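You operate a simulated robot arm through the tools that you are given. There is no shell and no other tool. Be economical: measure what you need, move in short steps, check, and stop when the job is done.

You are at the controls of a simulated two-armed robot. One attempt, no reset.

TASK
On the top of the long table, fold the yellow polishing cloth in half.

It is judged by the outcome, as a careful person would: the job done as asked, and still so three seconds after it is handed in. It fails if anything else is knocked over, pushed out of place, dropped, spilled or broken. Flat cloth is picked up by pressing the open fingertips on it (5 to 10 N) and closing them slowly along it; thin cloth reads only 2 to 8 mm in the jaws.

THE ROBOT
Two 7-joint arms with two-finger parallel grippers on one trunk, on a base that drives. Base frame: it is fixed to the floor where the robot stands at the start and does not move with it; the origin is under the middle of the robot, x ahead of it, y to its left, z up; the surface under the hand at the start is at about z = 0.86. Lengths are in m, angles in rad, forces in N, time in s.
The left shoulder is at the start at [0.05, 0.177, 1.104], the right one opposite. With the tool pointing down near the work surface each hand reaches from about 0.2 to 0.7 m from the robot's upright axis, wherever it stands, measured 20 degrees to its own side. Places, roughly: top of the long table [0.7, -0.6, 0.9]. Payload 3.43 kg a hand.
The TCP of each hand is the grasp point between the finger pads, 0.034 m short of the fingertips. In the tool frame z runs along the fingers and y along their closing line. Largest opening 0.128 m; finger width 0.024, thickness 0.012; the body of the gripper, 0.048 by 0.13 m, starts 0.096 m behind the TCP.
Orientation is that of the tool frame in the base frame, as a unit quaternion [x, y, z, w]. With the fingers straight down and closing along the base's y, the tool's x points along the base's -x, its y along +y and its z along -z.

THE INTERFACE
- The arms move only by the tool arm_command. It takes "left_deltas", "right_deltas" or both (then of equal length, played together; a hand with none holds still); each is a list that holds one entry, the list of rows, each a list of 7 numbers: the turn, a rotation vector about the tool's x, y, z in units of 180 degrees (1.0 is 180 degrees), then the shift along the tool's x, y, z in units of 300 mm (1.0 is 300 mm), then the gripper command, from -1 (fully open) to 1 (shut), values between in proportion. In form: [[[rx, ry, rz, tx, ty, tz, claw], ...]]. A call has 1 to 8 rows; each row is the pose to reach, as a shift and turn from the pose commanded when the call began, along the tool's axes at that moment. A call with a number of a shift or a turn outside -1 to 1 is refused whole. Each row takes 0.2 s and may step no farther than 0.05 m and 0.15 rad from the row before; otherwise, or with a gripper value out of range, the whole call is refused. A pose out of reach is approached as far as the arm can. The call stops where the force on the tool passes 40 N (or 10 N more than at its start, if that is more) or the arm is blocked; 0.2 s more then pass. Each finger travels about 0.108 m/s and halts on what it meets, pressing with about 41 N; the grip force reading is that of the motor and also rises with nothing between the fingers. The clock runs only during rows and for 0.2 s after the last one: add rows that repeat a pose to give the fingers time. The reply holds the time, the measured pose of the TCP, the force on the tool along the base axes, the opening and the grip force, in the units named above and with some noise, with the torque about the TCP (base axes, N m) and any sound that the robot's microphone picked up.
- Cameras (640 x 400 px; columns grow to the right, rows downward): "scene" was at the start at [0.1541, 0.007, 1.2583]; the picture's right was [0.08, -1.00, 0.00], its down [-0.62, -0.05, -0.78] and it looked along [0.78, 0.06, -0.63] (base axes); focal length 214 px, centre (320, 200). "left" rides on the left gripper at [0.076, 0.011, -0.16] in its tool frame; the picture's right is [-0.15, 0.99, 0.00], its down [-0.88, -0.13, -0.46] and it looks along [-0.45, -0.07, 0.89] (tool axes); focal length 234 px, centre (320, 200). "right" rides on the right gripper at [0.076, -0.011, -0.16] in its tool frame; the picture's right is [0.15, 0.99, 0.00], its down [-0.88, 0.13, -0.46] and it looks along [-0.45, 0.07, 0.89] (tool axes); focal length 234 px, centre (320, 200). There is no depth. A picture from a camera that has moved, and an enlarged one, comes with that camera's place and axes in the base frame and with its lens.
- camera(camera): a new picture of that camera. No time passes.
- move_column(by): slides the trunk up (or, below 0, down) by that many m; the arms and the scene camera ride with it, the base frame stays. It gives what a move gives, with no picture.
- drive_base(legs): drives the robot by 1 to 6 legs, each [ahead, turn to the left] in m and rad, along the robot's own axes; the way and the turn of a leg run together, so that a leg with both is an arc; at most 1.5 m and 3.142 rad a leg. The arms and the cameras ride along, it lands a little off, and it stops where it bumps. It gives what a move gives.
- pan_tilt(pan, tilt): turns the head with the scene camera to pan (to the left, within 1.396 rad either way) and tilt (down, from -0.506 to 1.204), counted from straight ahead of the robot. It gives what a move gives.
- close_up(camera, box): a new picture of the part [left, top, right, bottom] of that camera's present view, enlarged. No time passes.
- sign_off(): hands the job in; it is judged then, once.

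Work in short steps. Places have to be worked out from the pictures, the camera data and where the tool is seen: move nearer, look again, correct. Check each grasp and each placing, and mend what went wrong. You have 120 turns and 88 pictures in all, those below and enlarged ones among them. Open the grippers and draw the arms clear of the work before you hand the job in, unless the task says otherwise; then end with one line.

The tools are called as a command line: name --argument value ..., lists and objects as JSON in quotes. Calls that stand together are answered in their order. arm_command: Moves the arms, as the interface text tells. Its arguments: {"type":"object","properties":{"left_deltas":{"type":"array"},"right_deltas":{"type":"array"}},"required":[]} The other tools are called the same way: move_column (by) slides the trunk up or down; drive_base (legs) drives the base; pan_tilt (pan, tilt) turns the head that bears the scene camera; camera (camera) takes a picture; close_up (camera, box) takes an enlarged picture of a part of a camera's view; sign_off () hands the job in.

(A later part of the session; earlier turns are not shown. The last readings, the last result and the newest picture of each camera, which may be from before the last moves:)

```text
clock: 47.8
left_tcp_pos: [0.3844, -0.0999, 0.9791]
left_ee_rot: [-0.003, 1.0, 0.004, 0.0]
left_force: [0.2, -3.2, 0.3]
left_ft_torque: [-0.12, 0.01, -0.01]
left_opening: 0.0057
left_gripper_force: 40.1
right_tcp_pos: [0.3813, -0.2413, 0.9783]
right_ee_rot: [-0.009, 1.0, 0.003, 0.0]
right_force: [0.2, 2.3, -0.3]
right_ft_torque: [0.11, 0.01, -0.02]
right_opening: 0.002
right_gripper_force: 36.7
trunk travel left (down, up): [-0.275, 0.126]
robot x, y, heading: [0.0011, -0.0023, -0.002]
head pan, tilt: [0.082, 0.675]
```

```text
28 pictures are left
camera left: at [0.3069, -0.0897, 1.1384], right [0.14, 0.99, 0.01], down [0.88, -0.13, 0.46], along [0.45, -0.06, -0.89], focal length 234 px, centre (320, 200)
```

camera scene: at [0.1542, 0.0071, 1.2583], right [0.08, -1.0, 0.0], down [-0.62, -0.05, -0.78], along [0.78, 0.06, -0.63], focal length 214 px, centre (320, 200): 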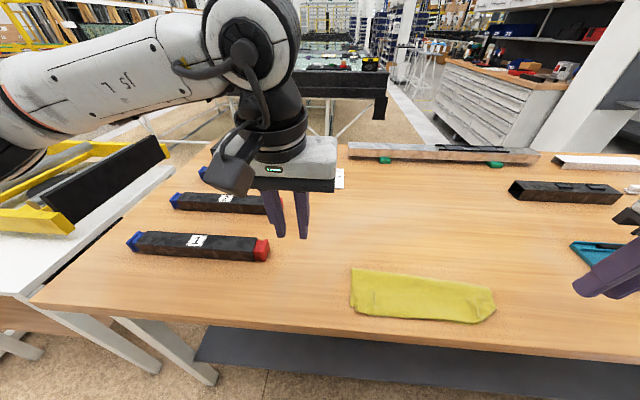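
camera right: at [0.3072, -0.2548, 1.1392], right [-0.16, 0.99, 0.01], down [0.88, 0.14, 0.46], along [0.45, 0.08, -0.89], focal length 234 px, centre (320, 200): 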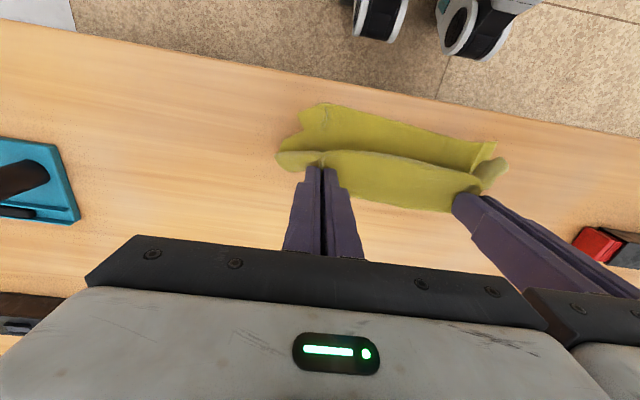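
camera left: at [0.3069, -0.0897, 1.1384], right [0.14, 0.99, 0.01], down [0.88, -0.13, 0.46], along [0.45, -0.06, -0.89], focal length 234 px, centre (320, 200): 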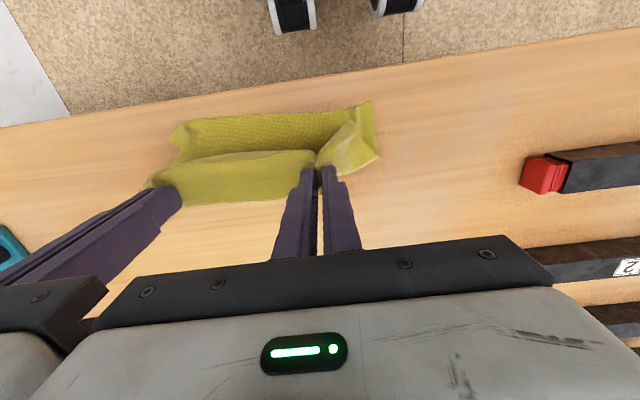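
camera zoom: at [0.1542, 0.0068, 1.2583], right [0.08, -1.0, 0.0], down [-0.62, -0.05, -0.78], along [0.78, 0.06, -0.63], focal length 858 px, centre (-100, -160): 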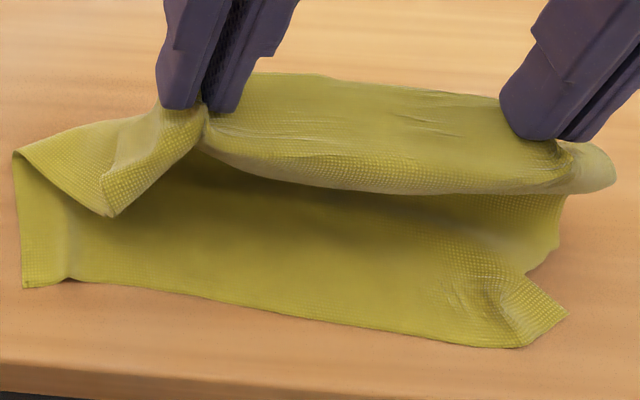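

The lip is the loop, with the rim still tucked beneath; the left jaw (5.9 mm) evidently pinches the tucked part too, the right (2.0 mm) only the top. I open the left jaw and draw it up so the rim may drop.

arm_command --left_deltas '[[[0, 0, 0, 0, 0, 0, 0.8], [0, 0, 0, 0, 0, 0, 0.5], [0, 0, 0, 0, 0, -0.05, 0.5], [0, 0, 0, 0, 0.05, -0.15, 0.5], [0, 0, 0, 0, 0.15, -0.25, 0.5], [0, 0, 0, 0, 0.25, -0.3, 0.5]]]' --right_deltas '[[[0, 0, 0, 0, 0, 0, 1], [0, 0, 0, 0, 0, 0, 1], [0, 0, 0, 0, 0, -0.03, 1], [0, 0, 0, 0, 0, -0.06, 1], [0, 0, 0, 0, 0, -0.06, 1], [0, 0, 0, 0, 0, -0.06, 1]]]'

close_up --camera "scene" --box '[330, 215, 510, 325]'

```text
clock: 49.1
left_tcp_pos: [0.3811, -0.0265, 1.0676]
left_ee_rot: [-0.004, 1.0, 0.003, 0.0]
left_force: [-0.2, 0.0, 0.5]
left_ft_torque: [0.02, -0.01, 0.0]
left_opening: 0.0321
left_gripper_force: 0.0
right_tcp_pos: [0.3796, -0.2415, 0.997]
right_ee_rot: [-0.01, 1.0, 0.002, 0.001]
right_force: [0.3, -0.1, -0.3]
right_ft_torque: [-0.02, 0.03, -0.03]
right_opening: 0.0021
right_gripper_force: 36.4
trunk travel left (down, up): [-0.275, 0.126]
robot x, y, heading: [0.0005, -0.0004, -0.0]
head pan, tilt: [0.082, 0.675]
```

```text
3.56 times, centred on (420, 270) of scene
camera zoom: at [0.1542, 0.0073, 1.2583], right [0.08, -1.0, 0.0], down [-0.62, -0.05, -0.78], along [0.78, 0.06, -0.63], focal length 763 px, centre (-36, -49)
```

zoom: 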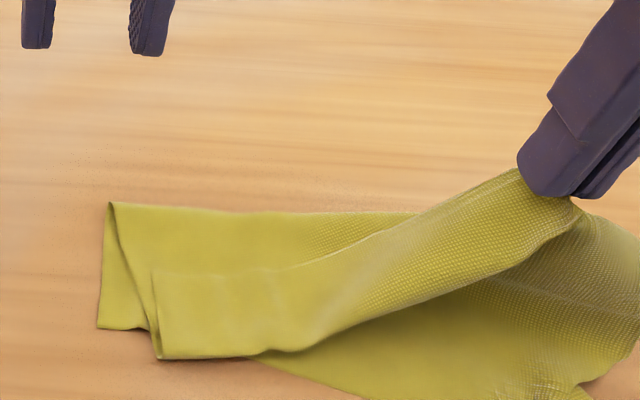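

The left part fell back; I look at the right part where it hangs from the right hand.

close_up --camera "scene" --box '[400, 230, 544, 320]'

camera --camera "right"

```text
4.44 times, centred on (472, 275) of scene
camera zoom: at [0.1542, 0.0073, 1.2583], right [0.08, -1.0, 0.0], down [-0.62, -0.05, -0.78], along [0.78, 0.06, -0.63], focal length 953 px, centre (-356, -133)
```

zoom: 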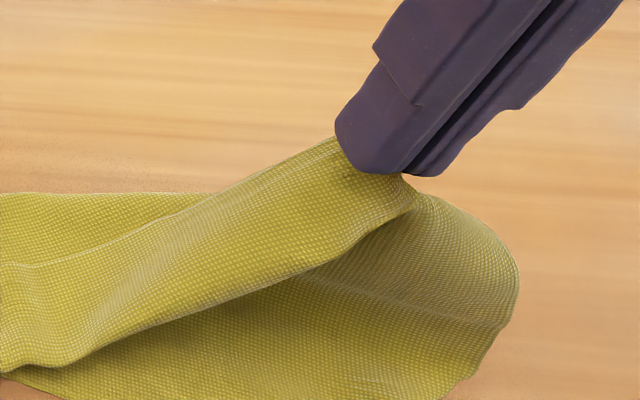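

```text
25 pictures are left
camera right: at [0.3061, -0.2549, 1.1572], right [-0.17, 0.99, 0.01], down [0.88, 0.14, 0.46], along [0.45, 0.08, -0.89], focal length 234 px, centre (320, 200)
```

right: 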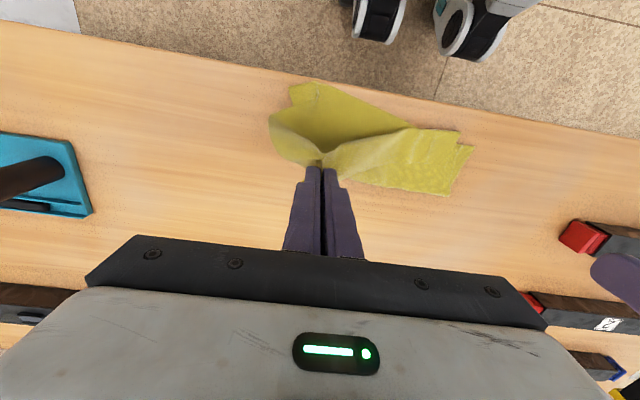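

The rim stays tucked. Better plan: lay this back, then pinch the top layer along the true midline (x≈0.395, 0.107 m from both rims) with the jaws turned 90°, lift so that both halves hang free, and lay it down again. First the right hand sets down, releases and lifts.

arm_command --right_deltas '[[[0, 0, 0, 0.02, 0, 0.1, 1], [0, 0, 0, 0.05, 0, 0.22, 1], [0, 0, 0, 0.067, 0, 0.31, 1], [0, 0, 0, 0.067, 0, 0.31, 0.8], [0, 0, 0, 0.067, 0, 0.31, 0.6], [0, 0, 0, 0.067, 0, 0.24, 0.6], [0, 0, 0, 0.067, 0, 0.12, 0.6], [0, 0, 0, 0.067, -0.03, 0.0, 0.6]]]'

arm_command --left_deltas '[[[0, 0, 0.045, 0, 0, 0, 0.65], [0, 0, 0.09, 0, 0, 0, 0.65], [0, 0, 0.135, 0, 0, 0, 0.65], [0, 0, 0.18, 0, 0, 0, 0.65], [0, 0, 0.225, 0, 0, 0, 0.65], [0, 0, 0.27, 0, 0, 0, 0.65]]]' --right_deltas '[[[0, 0, -0.045, 0, -0.02, 0, 0.65], [0, 0, -0.09, 0, -0.04, -0.05, 0.65], [0, 0, -0.135, 0, -0.06, -0.1, 0.65], [0, 0, -0.18, 0, -0.06, -0.15, 0.65], [0, 0, -0.225, 0, -0.06, -0.2, 0.65], [0, 0, -0.27, 0, -0.06, -0.2, 0.65]]]'

```text
clock: 51.0
left_tcp_pos: [0.3808, -0.028, 1.0688]
left_ee_rot: [-0.005, 1.0, 0.003, 0.0]
left_force: [0.4, -0.1, 0.2]
left_ft_torque: [0.01, 0.01, 0.01]
left_opening: 0.0322
left_gripper_force: 0.1
right_tcp_pos: [0.3595, -0.2516, 0.9967]
right_ee_rot: [-0.009, 1.0, 0.003, 0.0]
right_force: [0.3, 0.0, -0.5]
right_ft_torque: [0.02, -0.04, -0.02]
right_opening: 0.0257
right_gripper_force: 0.1
trunk travel left (down, up): [-0.275, 0.126]
robot x, y, heading: [-0.0016, 0.0014, 0.001]
head pan, tilt: [0.082, 0.675]
```

```text
clock: 52.4
left_tcp_pos: [0.3817, -0.0277, 1.0691]
left_ee_rot: [0.409, 0.912, 0.004, -0.002]
left_force: [0.6, 0.8, 0.2]
left_ft_torque: [0.0, -0.01, 0.02]
left_opening: 0.0225
left_gripper_force: 0.0
right_tcp_pos: [0.3614, -0.2696, 1.0558]
right_ee_rot: [-0.42, 0.908, 0.002, 0.0]
right_force: [0.1, 0.4, 0.3]
right_ft_torque: [-0.01, 0.01, -0.03]
right_opening: 0.0221
right_gripper_force: 0.0
trunk travel left (down, up): [-0.275, 0.126]
robot x, y, heading: [0.0011, 0.0018, -0.003]
head pan, tilt: [0.082, 0.675]
```

Turning works without trouble. I complete the 90° turn and look at the cloth.

arm_command --left_deltas '[[[0, 0, 0.045, 0, 0, 0, 0.65], [0, 0, 0.09, 0, 0, 0, 0.65], [0, 0, 0.135, 0, 0, 0, 0.65], [0, 0, 0.18, 0, 0, 0, 0.65], [0, 0, 0.225, 0, 0, 0, 0.65], [0, 0, 0.232, 0, 0, 0, 0.65]]]' --right_deltas '[[[0, 0, -0.045, 0, 0, 0, 0.65], [0, 0, -0.09, 0, 0, 0, 0.65], [0, 0, -0.135, 0, 0, 0, 0.65], [0, 0, -0.18, 0, 0, 0, 0.65], [0, 0, -0.22, 0, 0, 0, 0.65], [0, 0, -0.224, 0, 0, 0, 0.65]]]'

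close_up --camera "scene" --box '[310, 205, 518, 335]'

```text
clock: 53.8
left_tcp_pos: [0.3389, -0.0277, 1.0587]
left_ee_rot: [0.707, 0.707, 0.003, -0.002]
left_force: [0.7, 0.4, 0.3]
left_ft_torque: [0.01, 0.04, -0.02]
left_opening: 0.0223
left_gripper_force: 0.0
left hand out of reach, approached as far as the arm can: row 5, 6
right_tcp_pos: [0.2413, -0.169, 1.0834]
right_ee_rot: [-0.704, 0.711, -0.002, 0.002]
right_force: [-0.1, -0.4, 0.2]
right_ft_torque: [-0.01, 0.0, -0.02]
right_opening: 0.0224
right_gripper_force: 0.1
right hand out of reach, approached as far as the arm can: row 1, 2, 3, 4, 5, 6
trunk travel left (down, up): [-0.275, 0.126]
robot x, y, heading: [0.0026, 0.0013, -0.003]
head pan, tilt: [0.082, 0.675]
```

```text
3.08 times, centred on (414, 270) of scene
camera zoom: at [0.1544, 0.0068, 1.2583], right [0.08, -1.0, 0.0], down [-0.62, -0.05, -0.78], along [0.78, 0.06, -0.63], focal length 660 px, centre (31, -15)
```

zoom: 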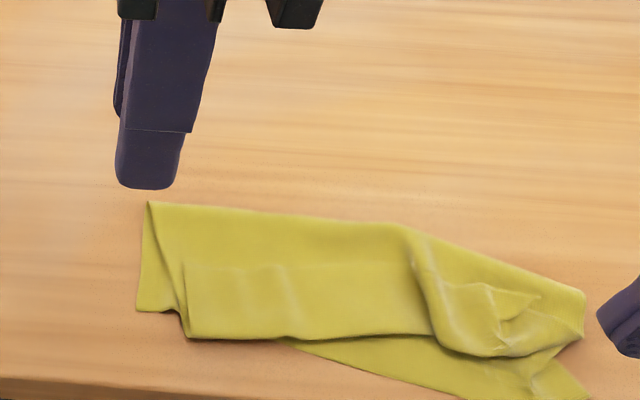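

The right arm cannot turn that way, and the cloth is a bit mussed on its right. New plan: turn the hands back, flip the upper layer away to +x to expose the near rim, then pick up the near rim with both hands, hang the whole cloth free, and lay it down in two halves (free end first, then the held rim back on top of it). First I turn the hands back.

arm_command --left_deltas '[[[0, 0, -0.045, 0, 0, 0, 0.53], [0, 0, -0.09, 0, 0, 0, 0.53], [0, 0, -0.135, 0, 0.03, 0, 0.53], [0, 0, -0.18, 0, 0.06, 0, 0.53], [0, 0, -0.225, 0, 0.08, 0, 0.53], [0, 0, -0.27, 0, 0.08, 0, 0.53]]]' --right_deltas '[[[0, 0, 0.045, 0.07, -0.06, 0, 0.53], [0, 0, 0.09, 0.14, -0.12, 0.02, 0.53], [0, 0, 0.135, 0.21, -0.18, 0.04, 0.53], [0, 0, 0.18, 0.28, -0.25, 0.06, 0.53], [0, 0, 0.225, 0.35, -0.31, 0.08, 0.53], [0, 0, 0.27, 0.43, -0.37, 0.08, 0.53]]]'

```text
clock: 55.1
left_tcp_pos: [0.3627, -0.028, 1.0591]
left_ee_rot: [0.352, 0.936, 0.003, -0.001]
left_force: [0.2, 0.1, 0.0]
left_ft_torque: [0.0, 0.02, -0.01]
left_opening: 0.0301
left_gripper_force: 0.1
right_tcp_pos: [0.3477, -0.2994, 1.0669]
right_ee_rot: [-0.352, 0.936, 0.002, 0.002]
right_force: [-0.1, 0.6, 0.1]
right_ft_torque: [0.01, -0.01, -0.01]
right_opening: 0.03
right_gripper_force: 0.1
trunk travel left (down, up): [-0.275, 0.126]
robot x, y, heading: [0.0016, -0.002, 0.0]
head pan, tilt: [0.082, 0.675]
```

Finish the turn back and go down above the upper layer at (0.36, −0.10) and (0.36, −0.25).

arm_command --left_deltas '[[[0, 0, -0.04, -0.026, -0.03, 0.07, 0.4], [0, 0, -0.08, -0.052, -0.06, 0.14, 0.4], [0, 0, -0.12, -0.079, -0.09, 0.22, 0.4], [0, 0, -0.16, -0.105, -0.12, 0.29, 0.4], [0, 0, -0.2, -0.131, -0.15, 0.36, 0.4], [0, 0, -0.229, -0.158, -0.18, 0.433, 0.4], [0, 0, -0.229, -0.158, -0.18, 0.433, 0.4]]]' --right_deltas '[[[0, 0, 0.04, -0.023, 0.016, 0.07, 0.4], [0, 0, 0.08, -0.047, 0.033, 0.15, 0.4], [0, 0, 0.12, -0.07, 0.05, 0.23, 0.4], [0, 0, 0.16, -0.093, 0.066, 0.3, 0.4], [0, 0, 0.2, -0.117, 0.083, 0.38, 0.4], [0, 0, 0.229, -0.14, 0.099, 0.457, 0.4], [0, 0, 0.229, -0.14, 0.099, 0.457, 0.4]]]'

camera --camera "right"

```text
clock: 56.8
left_tcp_pos: [0.3628, -0.0971, 0.9279]
left_ee_rot: [0.001, 1.0, 0.004, 0.001]
left_force: [0.4, -0.1, -0.2]
left_ft_torque: [0.02, -0.03, 0.02]
left_opening: 0.0384
left_gripper_force: 0.1
right_tcp_pos: [0.3613, -0.2481, 0.9288]
right_ee_rot: [-0.001, 1.0, 0.002, 0.0]
right_force: [1.0, -0.1, -0.4]
right_ft_torque: [-0.02, -0.02, -0.03]
right_opening: 0.0382
right_gripper_force: 0.1
trunk travel left (down, up): [-0.275, 0.126]
robot x, y, heading: [-0.0007, -0.0016, 0.002]
head pan, tilt: [0.082, 0.675]
```

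```text
23 pictures are left
camera right: at [0.2865, -0.262, 1.0897], right [-0.15, 0.99, 0.01], down [0.88, 0.13, 0.46], along [0.45, 0.07, -0.89], focal length 234 px, centre (320, 200)
```

right: 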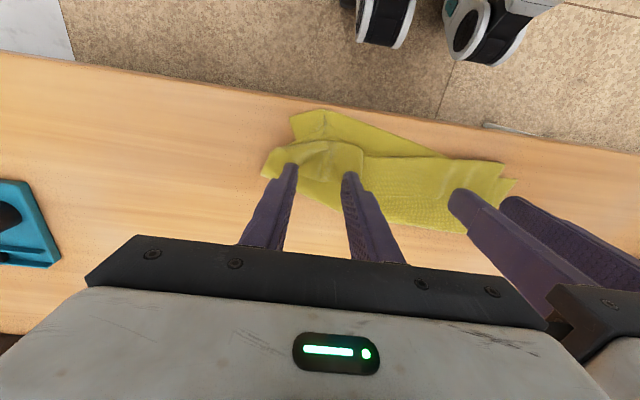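

I lower to contact and close slowly on the upper layer in one go.

arm_command --left_deltas '[[[0, 0, 0, 0, 0, 0.05, 0.4], [0, 0, 0, 0, 0, 0.09, 0.4], [0, 0, 0, 0, 0, 0.103, 0.4], [0, 0, 0, 0, 0, 0.108, 0.45], [0, 0, 0, 0, 0, 0.11, 0.52], [0, 0, 0, 0, 0, 0.11, 0.6], [0, 0, 0, 0, 0, 0.11, 0.68], [0, 0, 0, 0, 0, 0.11, 0.76]]]' --right_deltas '[[[0, 0, 0, 0, 0, 0.05, 0.4], [0, 0, 0, 0, 0, 0.085, 0.4], [0, 0, 0, 0, 0, 0.097, 0.4], [0, 0, 0, 0, 0, 0.102, 0.45], [0, 0, 0, 0, 0, 0.104, 0.52], [0, 0, 0, 0, 0, 0.104, 0.6], [0, 0, 0, 0, 0, 0.104, 0.68], [0, 0, 0, 0, 0, 0.104, 0.76]]]'

arm_command --left_deltas '[[[0, 0, 0, 0, 0, 0, 0.84], [0, 0, 0, 0, 0, 0, 0.92], [0, 0, 0, 0, 0, 0, 1], [0, 0, 0, 0, 0, 0, 1]]]' --right_deltas '[[[0, 0, 0, 0, 0, 0, 0.84], [0, 0, 0, 0, 0, 0, 0.92], [0, 0, 0, 0, 0, 0, 1], [0, 0, 0, 0, 0, 0, 1]]]'

```text
clock: 58.5
left_tcp_pos: [0.3632, -0.0973, 0.8968]
left_ee_rot: [0.002, 1.0, 0.003, 0.001]
left_force: [0.3, -0.6, 0.2]
left_ft_torque: [-0.01, 0.04, 0.01]
left_opening: 0.015
left_gripper_force: 0.1
right_tcp_pos: [0.3597, -0.2474, 0.8988]
right_ee_rot: [-0.002, 1.0, 0.003, 0.001]
right_force: [0.2, 0.1, 0.5]
right_ft_torque: [0.03, 0.01, 0.03]
right_opening: 0.0153
right_gripper_force: 0.1
trunk travel left (down, up): [-0.275, 0.126]
robot x, y, heading: [0.0032, -0.0022, -0.0]
head pan, tilt: [0.082, 0.675]
```

```text
clock: 59.5
left_tcp_pos: [0.3639, -0.0981, 0.8965]
left_ee_rot: [0.001, 1.0, 0.003, 0.001]
left_force: [0.8, -0.5, -0.4]
left_ft_torque: [0.03, -0.01, 0.02]
left_opening: 0.002
left_gripper_force: 36.5
right_tcp_pos: [0.3611, -0.2464, 0.8995]
right_ee_rot: [-0.002, 1.0, 0.003, 0.0]
right_force: [0.1, -1.2, 3.5]
right_ft_torque: [-0.04, 0.0, 0.0]
right_opening: 0.0018
right_gripper_force: 36.8
trunk travel left (down, up): [-0.275, 0.126]
robot x, y, heading: [-0.0029, -0.0022, 0.002]
head pan, tilt: [0.082, 0.675]
```

Both jaws read ≈2 mm, so they hold. I lift and carry the upper layer over to +x to expose the near rim.

arm_command --left_deltas '[[[0, 0, 0, 0, 0, -0.1, 1], [0, 0, 0, -0.067, 0, -0.2, 1], [0, 0, 0, -0.167, 0, -0.283, 1], [0, 0, 0, -0.283, 0, -0.3, 1], [0, 0, 0, -0.4, 0, -0.267, 1], [0, 0, 0, -0.48, 0, -0.2, 1], [0, 0, 0, -0.5, 0, -0.1, 1]]]' --right_deltas '[[[0, 0, 0, 0, 0, -0.1, 1], [0, 0, 0, -0.067, 0, -0.2, 1], [0, 0, 0, -0.167, 0, -0.283, 1], [0, 0, 0, -0.283, 0, -0.3, 1], [0, 0, 0, -0.4, 0, -0.267, 1], [0, 0, 0, -0.48, 0, -0.2, 1], [0, 0, 0, -0.5, 0, -0.1, 1]]]'

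camera --camera "scene"

```text
clock: 61.1
left_tcp_pos: [0.5143, -0.0968, 0.9236]
left_ee_rot: [0.001, 1.0, 0.004, -0.001]
left_force: [0.2, 0.7, -0.3]
left_ft_torque: [0.02, 0.03, 0.01]
left_opening: 0.002
left_gripper_force: 37.0
right_tcp_pos: [0.5125, -0.2452, 0.9281]
right_ee_rot: [-0.002, 1.0, 0.002, 0.0]
right_force: [-0.9, -0.4, 0.1]
right_ft_torque: [0.02, 0.03, -0.04]
right_opening: 0.0021
right_gripper_force: 36.8
trunk travel left (down, up): [-0.275, 0.126]
robot x, y, heading: [0.0024, 0.0003, -0.002]
head pan, tilt: [0.082, 0.675]
```

```text
22 pictures are left
camera scene: at [0.1546, 0.0069, 1.2583], right [0.08, -1.0, 0.0], down [-0.62, -0.05, -0.78], along [0.78, 0.06, -0.63], focal length 214 px, centre (320, 200)
```

scene: 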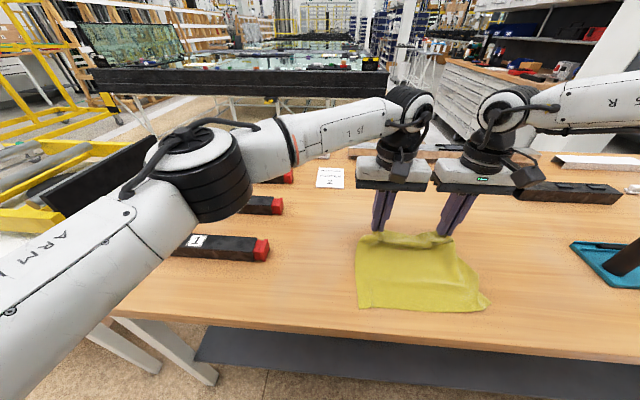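

It opened out nicely. I draw it slightly further to +x, lower, release and lift away to the sides for a look.

arm_command --left_deltas '[[[0, 0, 0, -0.04, 0, 0.04, 1], [0, 0, 0, -0.07, 0, 0.085, 1], [0, 0, 0, -0.07, 0, 0.085, 0.8], [0, 0, 0, -0.07, 0, 0.085, 0.4], [0, 0, 0, -0.07, 0, 0.085, 0.4], [0, 0, 0, -0.07, 0, 0.0, 0.4], [0, 0, 0, -0.07, 0.1, -0.12, 0.4], [0, 0, 0, -0.07, 0.22, -0.22, 0.4]]]' --right_deltas '[[[0, 0, 0, -0.04, 0, 0.05, 1], [0, 0, 0, -0.07, 0, 0.1, 1], [0, 0, 0, -0.07, 0, 0.1, 0.8], [0, 0, 0, -0.07, 0, 0.1, 0.4], [0, 0, 0, -0.07, 0, 0.1, 0.4], [0, 0, 0, -0.07, 0, 0.0, 0.4], [0, 0, 0, -0.07, -0.1, -0.12, 0.4], [0, 0, 0, -0.07, -0.22, -0.22, 0.4]]]'

close_up --camera "scene" --box '[310, 195, 518, 325]'

```text
clock: 63.0
left_tcp_pos: [0.5383, -0.0355, 0.9938]
left_ee_rot: [0.002, 1.0, 0.003, 0.0]
left_force: [0.9, 0.2, 0.4]
left_ft_torque: [-0.02, -0.05, 0.05]
left_opening: 0.0382
left_gripper_force: 0.1
right_tcp_pos: [0.5305, -0.3163, 0.9985]
right_ee_rot: [-0.003, 1.0, 0.003, 0.0]
right_force: [0.5, -0.5, -0.7]
right_ft_torque: [-0.01, 0.02, 0.01]
right_opening: 0.0385
right_gripper_force: 0.0
trunk travel left (down, up): [-0.275, 0.126]
robot x, y, heading: [-0.0015, 0.0016, -0.001]
head pan, tilt: [0.082, 0.675]
```

```text
3.08 times, centred on (414, 260) of scene
camera zoom: at [0.1538, 0.0071, 1.2583], right [0.08, -1.0, 0.0], down [-0.62, -0.05, -0.78], along [0.78, 0.06, -0.63], focal length 660 px, centre (31, 15)
```

zoom: 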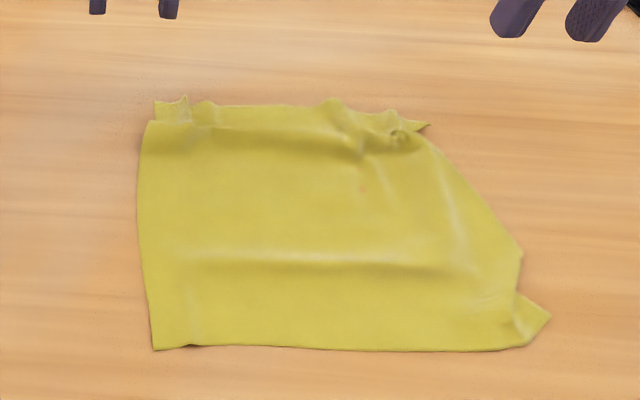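

It is spread out again. The near rim runs from (0.340, −0.051) to (0.357, −0.27). I bring both hands over it.

arm_command --left_deltas '[[[0, 0, 0, 0.107, -0.027, 0.02, 0.375], [0, 0, 0, 0.214, -0.055, 0.04, 0.375], [0, 0, 0, 0.321, -0.082, 0.08, 0.375], [0, 0, 0, 0.428, -0.11, 0.13, 0.375], [0, 0, 0, 0.536, -0.137, 0.18, 0.375], [0, 0, 0, 0.643, -0.165, 0.23, 0.375], [0, 0, 0, 0.643, -0.165, 0.23, 0.375]]]' --right_deltas '[[[0, 0, 0, 0.096, 0.042, 0.02, 0.375], [0, 0, 0, 0.192, 0.084, 0.04, 0.375], [0, 0, 0, 0.287, 0.126, 0.08, 0.375], [0, 0, 0, 0.383, 0.169, 0.13, 0.375], [0, 0, 0, 0.479, 0.211, 0.18, 0.375], [0, 0, 0, 0.575, 0.253, 0.245, 0.375], [0, 0, 0, 0.575, 0.253, 0.245, 0.375]]]'

camera --camera "right"

camera --camera "left"

```text
clock: 64.5
left_tcp_pos: [0.3423, -0.0845, 0.9235]
left_ee_rot: [0.001, 1.0, 0.003, 0.0]
left_force: [-0.4, -0.8, 0.0]
left_ft_torque: [0.0, -0.03, -0.02]
left_opening: 0.0398
left_gripper_force: 0.1
right_tcp_pos: [0.3577, -0.239, 0.9231]
right_ee_rot: [-0.001, 1.0, 0.003, 0.001]
right_force: [-0.7, 0.7, -1.0]
right_ft_torque: [0.0, 0.0, -0.02]
right_opening: 0.0398
right_gripper_force: 0.0
trunk travel left (down, up): [-0.275, 0.126]
robot x, y, heading: [-0.0012, -0.0019, -0.001]
head pan, tilt: [0.082, 0.675]
```

```text
20 pictures are left
camera right: at [0.283, -0.2511, 1.0838], right [-0.15, 0.99, 0.01], down [0.88, 0.13, 0.46], along [0.45, 0.07, -0.89], focal length 234 px, centre (320, 200)
```

right: 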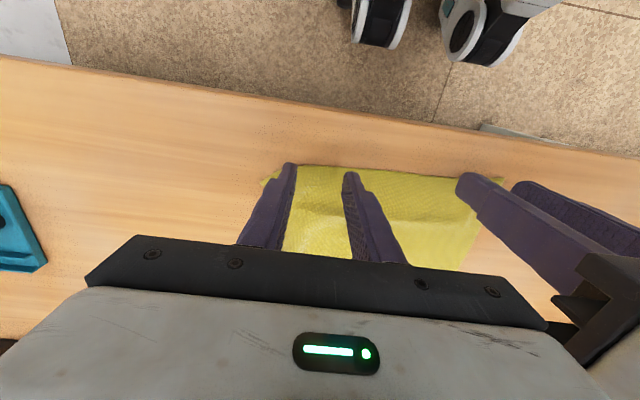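

```text
19 pictures are left
camera left: at [0.2667, -0.0734, 1.0825], right [0.15, 0.99, 0.01], down [0.88, -0.14, 0.46], along [0.45, -0.06, -0.89], focal length 234 px, centre (320, 200)
```

left: 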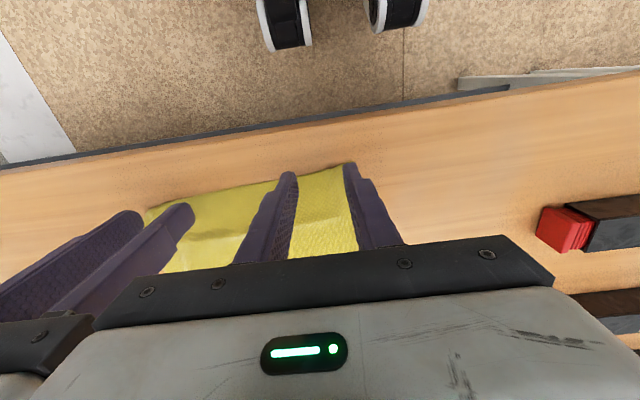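

Rim is at x≈0.345 (left) and 0.357 (right): about a 1 cm bite. I lower to contact with a slight shift in.

arm_command --left_deltas '[[[0, 0, 0, -0.013, 0, 0.045, 0.375], [0, 0, 0, -0.013, 0, 0.08, 0.375], [0, 0, 0, -0.013, 0, 0.093, 0.375], [0, 0, 0, -0.013, 0, 0.1, 0.375], [0, 0, 0, -0.013, 0, 0.1, 0.375]]]' --right_deltas '[[[0, 0, 0, -0.008, 0, 0.045, 0.375], [0, 0, 0, -0.008, 0, 0.08, 0.375], [0, 0, 0, -0.008, 0, 0.092, 0.375], [0, 0, 0, -0.008, 0, 0.099, 0.375], [0, 0, 0, -0.008, 0, 0.099, 0.375]]]'

```text
clock: 65.8
left_tcp_pos: [0.3446, -0.081, 0.8956]
left_ee_rot: [0.002, 1.0, 0.002, 0.002]
left_force: [-0.1, 1.4, -0.6]
left_ft_torque: [0.05, -0.01, -0.02]
left_opening: 0.0398
left_gripper_force: 0.0
right_tcp_pos: [0.3599, -0.2394, 0.8953]
right_ee_rot: [-0.002, 1.0, 0.002, 0.005]
right_force: [-1.5, -2.9, 33.5]
right_ft_torque: [-0.66, -0.19, -0.08]
right_opening: 0.0404
right_gripper_force: 0.3
trunk travel left (down, up): [-0.275, 0.126]
robot x, y, heading: [-0.0045, -0.003, -0.002]
head pan, tilt: [0.082, 0.675]
```

Right presses too hard (33 N), left not yet. I raise the right ~2.5 mm, lower the left 2 mm, and check.

arm_command --left_deltas '[[[0, 0, 0, 0, 0, 0.004, 0.375], [0, 0, 0, 0, 0, 0.007, 0.375], [0, 0, 0, 0, 0, 0.007, 0.375]]]' --right_deltas '[[[0, 0, 0, 0, 0, -0.004, 0.375], [0, 0, 0, 0, 0, -0.007, 0.375], [0, 0, 0, 0, 0, -0.007, 0.375]]]'

```text
clock: 66.5
left_tcp_pos: [0.3458, -0.0805, 0.8941]
left_ee_rot: [0.001, 1.0, 0.002, 0.002]
left_force: [-2.9, 4.2, 28.6]
left_ft_torque: [-0.09, -0.11, -0.02]
left_opening: 0.0394
left_gripper_force: 0.1
right_tcp_pos: [0.3592, -0.2368, 0.895]
right_ee_rot: [-0.001, 1.0, 0.003, 0.001]
right_force: [3.8, -0.9, 15.8]
right_ft_torque: [-0.44, -0.25, 0.07]
right_opening: 0.0398
right_gripper_force: 0.2
trunk travel left (down, up): [-0.275, 0.126]
robot x, y, heading: [0.0005, -0.0037, -0.002]
head pan, tilt: [0.082, 0.675]
```

Now 29 N left, 16 N right; I ease both slightly while closing slowly.

arm_command --left_deltas '[[[0, 0, 0, 0, 0, -0.004, 0.375], [0, 0, 0, 0, 0, -0.004, 0.45], [0, 0, 0, 0, 0, -0.004, 0.53], [0, 0, 0, 0, 0, -0.004, 0.6], [0, 0, 0, 0, 0, -0.004, 0.67], [0, 0, 0, 0, 0, -0.004, 0.74], [0, 0, 0, 0, 0, -0.004, 0.8], [0, 0, 0, 0, 0, -0.004, 0.86]]]' --right_deltas '[[[0, 0, 0, 0, 0, -0.001, 0.375], [0, 0, 0, 0, 0, -0.001, 0.45], [0, 0, 0, 0, 0, -0.001, 0.53], [0, 0, 0, 0, 0, -0.001, 0.6], [0, 0, 0, 0, 0, -0.001, 0.67], [0, 0, 0, 0, 0, -0.001, 0.74], [0, 0, 0, 0, 0, -0.001, 0.8], [0, 0, 0, 0, 0, -0.001, 0.86]]]'

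arm_command --left_deltas '[[[0, 0, 0, 0, 0, 0, 0.93], [0, 0, 0, 0, 0, 0, 1], [0, 0, 0, 0, 0, 0, 1], [0, 0, 0, 0, 0, 0, 1]]]' --right_deltas '[[[0, 0, 0, 0, 0, 0, 0.93], [0, 0, 0, 0, 0, 0, 1], [0, 0, 0, 0, 0, 0, 1], [0, 0, 0, 0, 0, 0, 1]]]'

camera --camera "left"

```text
clock: 68.3
left_tcp_pos: [0.3446, -0.0815, 0.8945]
left_ee_rot: [0.002, 1.0, 0.002, 0.002]
left_force: [-0.5, -6.2, 18.4]
left_ft_torque: [-0.28, -0.13, -0.04]
left_opening: 0.01
left_gripper_force: 1.1
right_tcp_pos: [0.3585, -0.2377, 0.8949]
right_ee_rot: [-0.002, 1.0, 0.003, 0.002]
right_force: [-0.7, 5.9, 15.3]
right_ft_torque: [0.17, -0.1, 0.01]
right_opening: 0.0079
right_gripper_force: 5.3
trunk travel left (down, up): [-0.275, 0.126]
robot x, y, heading: [-0.0025, 0.0002, -0.001]
head pan, tilt: [0.082, 0.675]
```

```text
clock: 69.3
left_tcp_pos: [0.3451, -0.0807, 0.8954]
left_ee_rot: [0.001, 1.0, 0.003, 0.002]
left_force: [-0.4, -3.8, 20.3]
left_ft_torque: [-0.14, -0.14, -0.03]
left_opening: 0.0017
left_gripper_force: 36.1
right_tcp_pos: [0.3583, -0.2361, 0.8951]
right_ee_rot: [-0.003, 1.0, 0.003, 0.002]
right_force: [0.0, 6.3, 12.7]
right_ft_torque: [0.2, -0.05, -0.01]
right_opening: 0.0019
right_gripper_force: 36.2
trunk travel left (down, up): [-0.275, 0.126]
robot x, y, heading: [-0.0013, 0.002, -0.001]
head pan, tilt: [0.082, 0.675]
```

```text
18 pictures are left
camera left: at [0.2677, -0.0699, 1.0547], right [0.15, 0.99, 0.01], down [0.88, -0.14, 0.46], along [0.45, -0.06, -0.89], focal length 234 px, centre (320, 200)
```

left: 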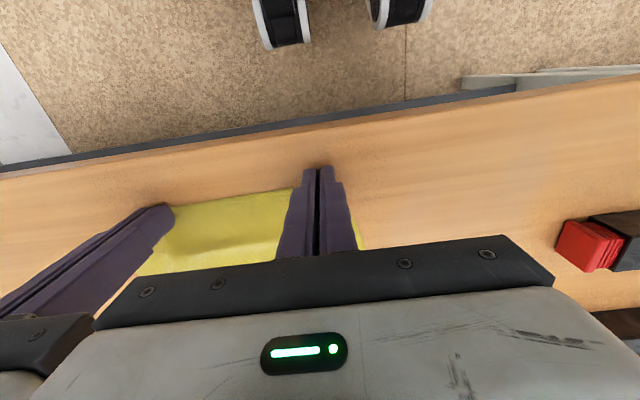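

Both hold. I lift the near rim up and forward until the cloth hangs free below the hands.

arm_command --left_deltas '[[[0, 0, 0, -0.01, -0.008, -0.08, 1], [0, 0, 0, -0.05, -0.008, -0.22, 1], [0, 0, 0, -0.1, -0.008, -0.37, 1], [0, 0, 0, -0.15, -0.008, -0.52, 1], [0, 0, 0, -0.18, -0.008, -0.67, 1], [0, 0, 0, -0.18, -0.008, -0.8, 1], [0, 0, 0, -0.18, -0.008, -0.8, 1]]]' --right_deltas '[[[0, 0, 0, -0.01, 0.008, -0.08, 1], [0, 0, 0, -0.04, 0.008, -0.22, 1], [0, 0, 0, -0.075, 0.008, -0.37, 1], [0, 0, 0, -0.11, 0.008, -0.52, 1], [0, 0, 0, -0.137, 0.008, -0.67, 1], [0, 0, 0, -0.137, 0.008, -0.8, 1], [0, 0, 0, -0.137, 0.008, -0.8, 1]]]'

camera --camera "scene"

```text
clock: 71.0
left_tcp_pos: [0.3985, -0.0858, 1.1347]
left_ee_rot: [0.002, 1.0, 0.004, 0.0]
left_force: [-0.8, -0.3, 0.3]
left_ft_torque: [0.01, 0.02, 0.0]
left_opening: 0.0016
left_gripper_force: 36.9
right_tcp_pos: [0.4015, -0.2358, 1.1363]
right_ee_rot: [-0.003, 1.0, 0.003, 0.0]
right_force: [0.5, -0.7, 0.8]
right_ft_torque: [-0.01, 0.03, -0.01]
right_opening: 0.0016
right_gripper_force: 36.7
trunk travel left (down, up): [-0.275, 0.126]
robot x, y, heading: [-0.0007, -0.0026, -0.002]
head pan, tilt: [0.082, 0.675]
```

```text
17 pictures are left
camera scene: at [0.1545, 0.0069, 1.2582], right [0.08, -1.0, 0.0], down [-0.62, -0.05, -0.78], along [0.78, 0.06, -0.63], focal length 214 px, centre (320, 200)
```

scene: 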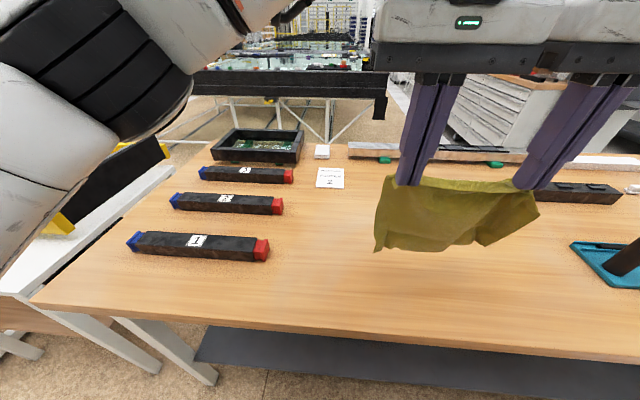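

The cloth hangs from both hands. I check its lower end with the right hand camera before laying it.

camera --camera "right"

close_up --camera "scene" --box '[350, 160, 560, 290]'

```text
16 pictures are left
camera right: at [0.3267, -0.2493, 1.2954], right [-0.15, 0.99, 0.01], down [0.88, 0.13, 0.46], along [0.45, 0.07, -0.89], focal length 234 px, centre (320, 200)
```

right: 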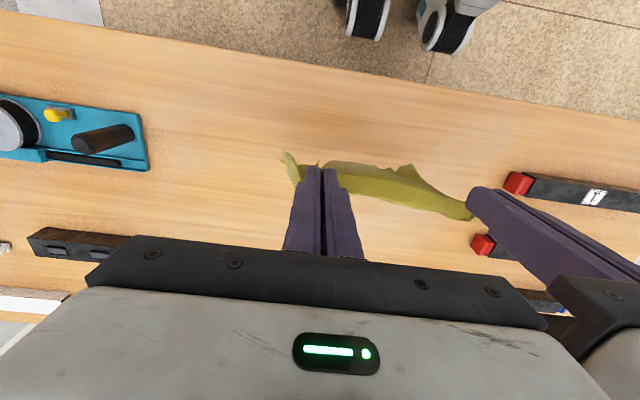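

```text
3.05 times, centred on (455, 225) of scene
camera zoom: at [0.1545, 0.0069, 1.2582], right [0.08, -1.0, 0.0], down [-0.62, -0.05, -0.78], along [0.78, 0.06, -0.63], focal length 654 px, centre (-91, 124)
```

zoom: 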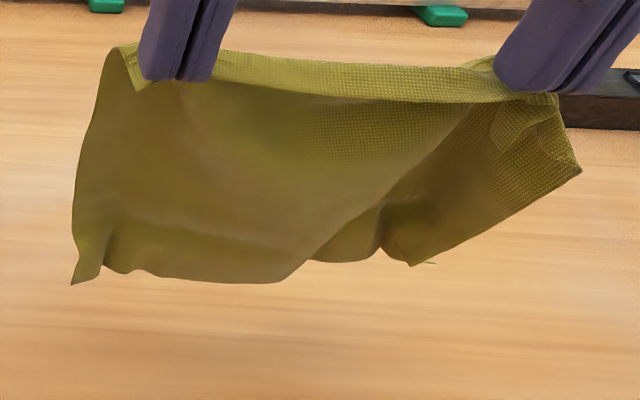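

The cloth hangs fully, its bottom slightly forward at x≈0.44. I move back, let the bottom rim touch the table near x≈0.38, then sweep forward so the rim trails towards me.

arm_command --left_deltas '[[[0, 0, 0, 0.1, 0, 0, 1], [0, 0, 0, 0.2, 0, 0.07, 1], [0, 0, 0, 0.217, 0, 0.165, 1], [0, 0, 0, 0.217, 0, 0.185, 1], [0, 0, 0, 0.15, 0, 0.19, 1], [0, 0, 0, 0.067, 0, 0.2, 1], [0, 0, 0, -0.02, 0, 0.21, 1]]]' --right_deltas '[[[0, 0, 0, 0.1, 0, 0, 1], [0, 0, 0, 0.2, 0, 0.07, 1], [0, 0, 0, 0.227, 0, 0.165, 1], [0, 0, 0, 0.227, 0, 0.185, 1], [0, 0, 0, 0.16, 0, 0.19, 1], [0, 0, 0, 0.077, 0, 0.2, 1], [0, 0, 0, -0.01, 0, 0.21, 1]]]'

camera --camera "scene"

```text
clock: 72.5
left_tcp_pos: [0.4035, -0.0852, 1.0696]
left_ee_rot: [0.002, 1.0, 0.004, -0.001]
left_force: [-0.1, -0.4, 0.0]
left_ft_torque: [-0.01, -0.01, 0.02]
left_opening: 0.0017
left_gripper_force: 36.6
right_tcp_pos: [0.4042, -0.2356, 1.069]
right_ee_rot: [-0.002, 1.0, 0.004, 0.001]
right_force: [0.1, 0.9, 0.3]
right_ft_torque: [0.02, 0.05, -0.02]
right_opening: 0.0016
right_gripper_force: 36.3
trunk travel left (down, up): [-0.275, 0.126]
robot x, y, heading: [0.0025, -0.0018, 0.001]
head pan, tilt: [0.082, 0.675]
```

```text
14 pictures are left
camera scene: at [0.1548, 0.0069, 1.2582], right [0.08, -1.0, 0.0], down [-0.62, -0.05, -0.78], along [0.78, 0.06, -0.63], focal length 214 px, centre (320, 200)
```

scene: 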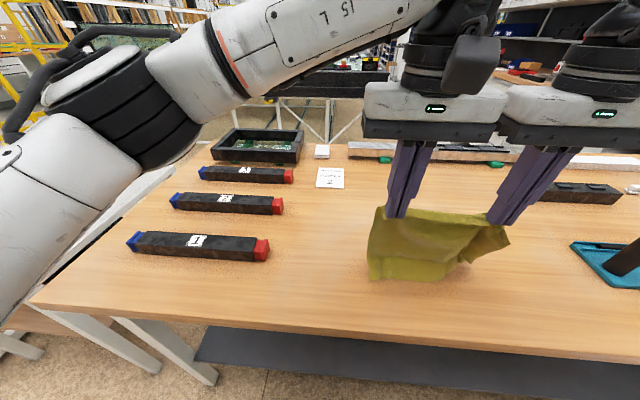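

The rim touches at x≈0.41. I continue forward and down so the first half lies down trailing towards me.

arm_command --left_deltas '[[[0, 0, 0, -0.1, 0, 0.005, 1], [0, 0, 0, -0.18, 0, 0.05, 1], [0, 0, 0, -0.26, 0, 0.1, 1], [0, 0, 0, -0.33, 0, 0.16, 1], [0, 0, 0, -0.37, 0, 0.21, 1], [0, 0, 0, -0.37, 0, 0.21, 1]]]' --right_deltas '[[[0, 0, 0, -0.1, 0, 0.005, 1], [0, 0, 0, -0.18, 0, 0.05, 1], [0, 0, 0, -0.26, 0, 0.1, 1], [0, 0, 0, -0.33, 0, 0.16, 1], [0, 0, 0, -0.37, 0, 0.21, 1], [0, 0, 0, -0.37, 0, 0.21, 1]]]'

close_up --camera "scene" --box '[320, 150, 528, 280]'

```text
clock: 74.0
left_tcp_pos: [0.516, -0.0841, 1.008]
left_ee_rot: [0.002, 1.0, 0.004, 0.001]
left_force: [0.3, -0.2, -0.1]
left_ft_torque: [-0.02, 0.0, 0.01]
left_opening: 0.002
left_gripper_force: 36.0
right_tcp_pos: [0.5122, -0.2358, 1.0075]
right_ee_rot: [-0.002, 1.0, 0.003, 0.0]
right_force: [0.3, 0.2, 0.8]
right_ft_torque: [0.03, 0.02, -0.02]
right_opening: 0.0016
right_gripper_force: 36.2
trunk travel left (down, up): [-0.275, 0.126]
robot x, y, heading: [-0.0034, -0.0017, 0.004]
head pan, tilt: [0.082, 0.675]
```

```text
3.08 times, centred on (424, 215) of scene
camera zoom: at [0.154, 0.0069, 1.2584], right [0.08, -1.0, 0.0], down [-0.62, -0.05, -0.78], along [0.78, 0.06, -0.63], focal length 660 px, centre (0, 154)
```

zoom: 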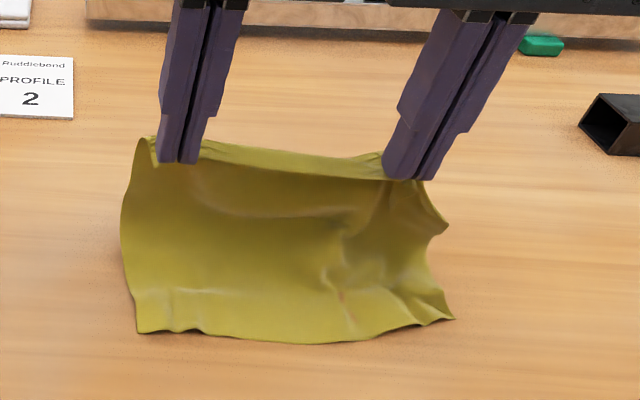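

The free rim lies at x≈0.45, trailing towards me as wanted. I move slightly further forward and down to lay the first half flat.

arm_command --left_deltas '[[[0, 0, 0, -0.05, 0, 0.05, 1], [0, 0, 0, -0.1, 0, 0.1, 1], [0, 0, 0, -0.11, 0, 0.16, 1], [0, 0, 0, -0.11, 0, 0.19, 1], [0, 0, 0, -0.11, 0, 0.19, 1]]]' --right_deltas '[[[0, 0, 0, -0.055, 0, 0.05, 1], [0, 0, 0, -0.105, 0, 0.1, 1], [0, 0, 0, -0.115, 0, 0.16, 1], [0, 0, 0, -0.115, 0, 0.19, 1], [0, 0, 0, -0.115, 0, 0.19, 1]]]'

close_up --camera "scene" --box '[320, 150, 528, 280]'

```text
clock: 75.2
left_tcp_pos: [0.5512, -0.0812, 0.9506]
left_ee_rot: [-0.002, 1.0, 0.005, -0.001]
left_force: [0.9, -1.1, -0.3]
left_ft_torque: [-0.02, 0.0, -0.01]
left_opening: 0.002
left_gripper_force: 36.7
right_tcp_pos: [0.5491, -0.2361, 0.9505]
right_ee_rot: [0.0, 1.0, 0.003, 0.0]
right_force: [0.6, 0.5, 0.8]
right_ft_torque: [-0.01, -0.02, -0.02]
right_opening: 0.0015
right_gripper_force: 35.9
trunk travel left (down, up): [-0.275, 0.126]
robot x, y, heading: [-0.0022, -0.0054, -0.0]
head pan, tilt: [0.082, 0.675]
```

```text
3.08 times, centred on (424, 215) of scene
camera zoom: at [0.1542, 0.0069, 1.2583], right [0.08, -1.0, 0.0], down [-0.62, -0.05, -0.78], along [0.78, 0.06, -0.63], focal length 660 px, centre (0, 154)
```

zoom: 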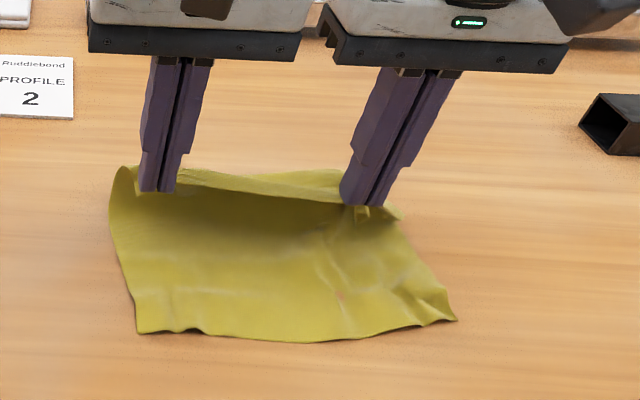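

The first half lies flat, with the rim staying at x≈0.45–0.46. Now I bring the held rim back over it in a low arc and down.

arm_command --left_deltas '[[[0, 0, 0, 0.02, 0, -0.06, 1], [0, 0, 0, 0.087, 0, -0.093, 1], [0, 0, 0, 0.167, 0, -0.08, 1], [0, 0, 0, 0.25, 0, -0.027, 1], [0, 0, 0, 0.3, 0, 0.04, 1], [0, 0, 0, 0.323, 0, 0.1, 1], [0, 0, 0, 0.323, 0, 0.145, 1], [0, 0, 0, 0.323, 0, 0.145, 1]]]' --right_deltas '[[[0, 0, 0, 0.018, 0, -0.06, 1], [0, 0, 0, 0.077, 0, -0.093, 1], [0, 0, 0, 0.148, 0, -0.08, 1], [0, 0, 0, 0.222, 0, -0.027, 1], [0, 0, 0, 0.266, 0, 0.04, 1], [0, 0, 0, 0.287, 0, 0.1, 1], [0, 0, 0, 0.287, 0, 0.145, 1], [0, 0, 0, 0.287, 0, 0.145, 1]]]'

camera --camera "right"

close_up --camera "scene" --box '[320, 150, 528, 280]'

```text
clock: 77.0
left_tcp_pos: [0.4531, -0.0843, 0.907]
left_ee_rot: [0.002, 1.0, 0.004, 0.001]
left_force: [-0.4, 0.4, 0.1]
left_ft_torque: [0.0, -0.04, 0.0]
left_opening: 0.002
left_gripper_force: 36.1
right_tcp_pos: [0.4638, -0.2332, 0.9069]
right_ee_rot: [-0.002, 1.0, 0.002, 0.0]
right_force: [0.5, -0.6, -0.1]
right_ft_torque: [-0.02, -0.03, 0.02]
right_opening: 0.0017
right_gripper_force: 36.1
trunk travel left (down, up): [-0.275, 0.126]
robot x, y, heading: [0.0004, 0.001, 0.002]
head pan, tilt: [0.082, 0.675]
```

```text
11 pictures are left
camera right: at [0.3891, -0.2461, 1.0674], right [-0.15, 0.99, 0.01], down [0.88, 0.13, 0.46], along [0.45, 0.07, -0.89], focal length 234 px, centre (320, 200)
```

right: 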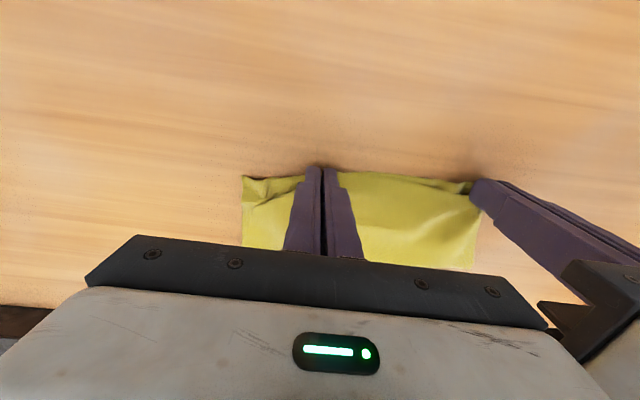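

```text
3.08 times, centred on (424, 215) of scene
camera zoom: at [0.1542, 0.0069, 1.2583], right [0.08, -1.0, 0.0], down [-0.62, -0.05, -0.78], along [0.78, 0.06, -0.63], focal length 660 px, centre (0, 154)
```

zoom: 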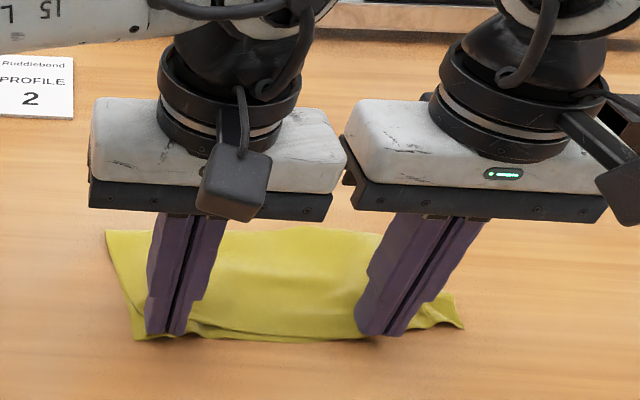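

The held rim lies right over the lower rim. I lower the last 8 mm, open gently, and lift straight up.

arm_command --left_deltas '[[[0, 0, 0, 0, 0, 0.02, 1], [0, 0, 0, 0, 0, 0.028, 1], [0, 0, 0, 0, 0, 0.028, 0.85], [0, 0, 0, 0, 0, 0.028, 0.7], [0, 0, 0, 0, 0, 0.028, 0.6], [0, 0, 0, 0, 0, -0.02, 0.6], [0, 0, 0, 0, 0, -0.12, 0.6], [0, 0, 0, 0, 0, -0.26, 0.6]]]' --right_deltas '[[[0, 0, 0, 0, 0, 0.02, 1], [0, 0, 0, 0, 0, 0.028, 1], [0, 0, 0, 0, 0, 0.028, 0.85], [0, 0, 0, 0, 0, 0.028, 0.7], [0, 0, 0, 0, 0, 0.028, 0.6], [0, 0, 0, 0, 0, -0.02, 0.6], [0, 0, 0, 0, 0, -0.12, 0.6], [0, 0, 0, 0, 0, -0.26, 0.6]]]'

arm_command --left_deltas '[[[0, 0, 0, 0.03, 0.1, -0.1, 0.3], [0, 0, 0, 0.06, 0.2, -0.15, 0.0], [0, 0, 0, 0.1, 0.32, -0.2, -0.3], [0, 0, 0, 0.12, 0.45, -0.2, -0.3], [0, 0, 0, 0.12, 0.55, -0.2, -0.3]]]' --right_deltas '[[[0, 0, 0, 0.03, -0.1, -0.1, 0.3], [0, 0, 0, 0.06, -0.2, -0.15, 0.0], [0, 0, 0, 0.1, -0.32, -0.2, -0.3], [0, 0, 0, 0.12, -0.45, -0.2, -0.3], [0, 0, 0, 0.12, -0.5, -0.2, -0.3]]]'

close_up --camera "scene" --box '[320, 170, 512, 290]'

```text
clock: 78.8
left_tcp_pos: [0.4526, -0.0864, 0.9858]
left_ee_rot: [0.002, 1.0, 0.003, 0.001]
left_force: [0.7, 0.6, 1.0]
left_ft_torque: [-0.01, 0.01, -0.03]
left_opening: 0.0258
left_gripper_force: 0.1
right_tcp_pos: [0.46, -0.2366, 0.9866]
right_ee_rot: [-0.002, 1.0, 0.004, 0.001]
right_force: [0.2, 1.7, 0.1]
right_ft_torque: [-0.01, -0.03, -0.02]
right_opening: 0.0257
right_gripper_force: 0.0
trunk travel left (down, up): [-0.275, 0.126]
robot x, y, heading: [-0.0013, -0.0007, -0.004]
head pan, tilt: [0.082, 0.675]
```

```text
clock: 80.0
left_tcp_pos: [0.4177, 0.0786, 1.0448]
left_ee_rot: [0.002, 1.0, 0.003, 0.001]
left_force: [-0.3, -0.6, 0.5]
left_ft_torque: [-0.01, -0.02, -0.03]
left_opening: 0.0831
left_gripper_force: 0.0
right_tcp_pos: [0.4277, -0.3853, 1.044]
right_ee_rot: [-0.003, 1.0, 0.003, 0.0]
right_force: [-0.1, 0.6, 0.5]
right_ft_torque: [-0.04, 0.0, 0.02]
right_opening: 0.0832
right_gripper_force: 0.1
trunk travel left (down, up): [-0.275, 0.126]
robot x, y, heading: [0.0012, 0.0021, 0.002]
head pan, tilt: [0.082, 0.675]
```

```text
3.33 times, centred on (416, 230) of scene
camera zoom: at [0.1542, 0.0073, 1.2583], right [0.08, -1.0, 0.0], down [-0.62, -0.05, -0.78], along [0.78, 0.06, -0.63], focal length 715 px, centre (0, 100)
```

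zoom: 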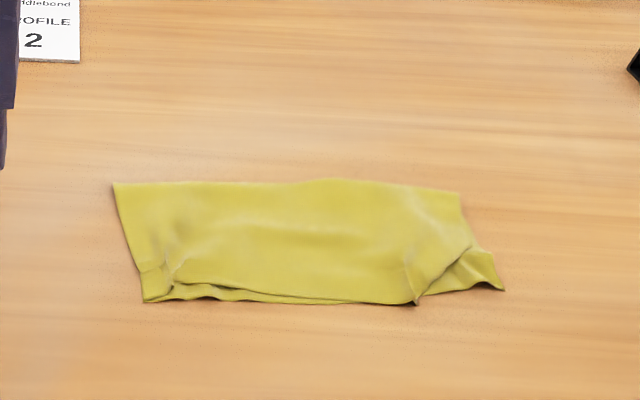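

The fold is now true: fold line at x≈0.563, rims at x≈0.452, width 0.111 m = half. Only the upper right corner looks tucked; I look at it closer.

close_up --camera "scene" --box '[425, 218, 489, 268]'

camera --camera "right"

```text
8.00 times, centred on (457, 243) of scene
camera zoom: at [0.1542, 0.0073, 1.2583], right [0.08, -1.0, 0.0], down [-0.62, -0.05, -0.78], along [0.78, 0.06, -0.63], focal length 1716 px, centre (-776, -144)
```

zoom: 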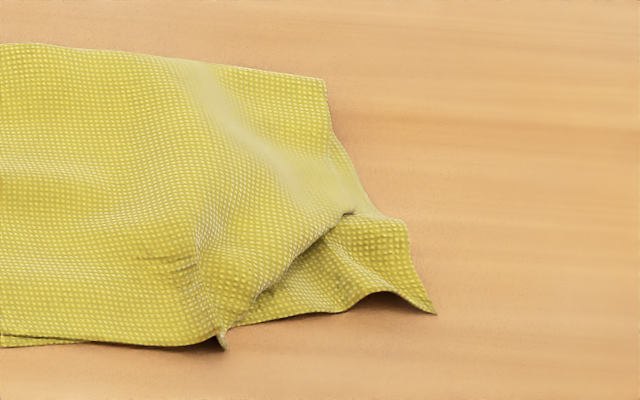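

```text
7 pictures are left
camera right: at [0.3529, -0.3985, 1.2056], right [-0.15, 0.99, 0.01], down [0.88, 0.13, 0.46], along [0.45, 0.07, -0.89], focal length 234 px, centre (320, 200)
```

right: 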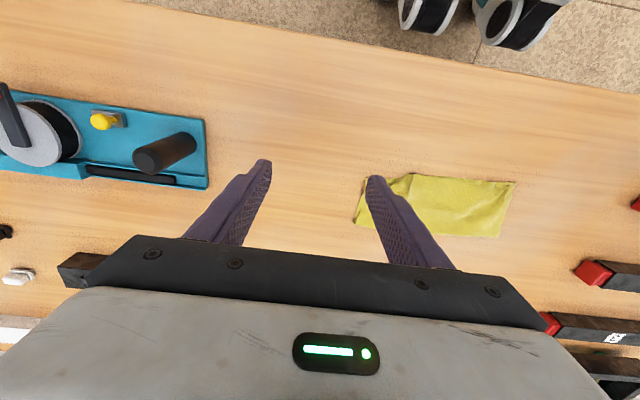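

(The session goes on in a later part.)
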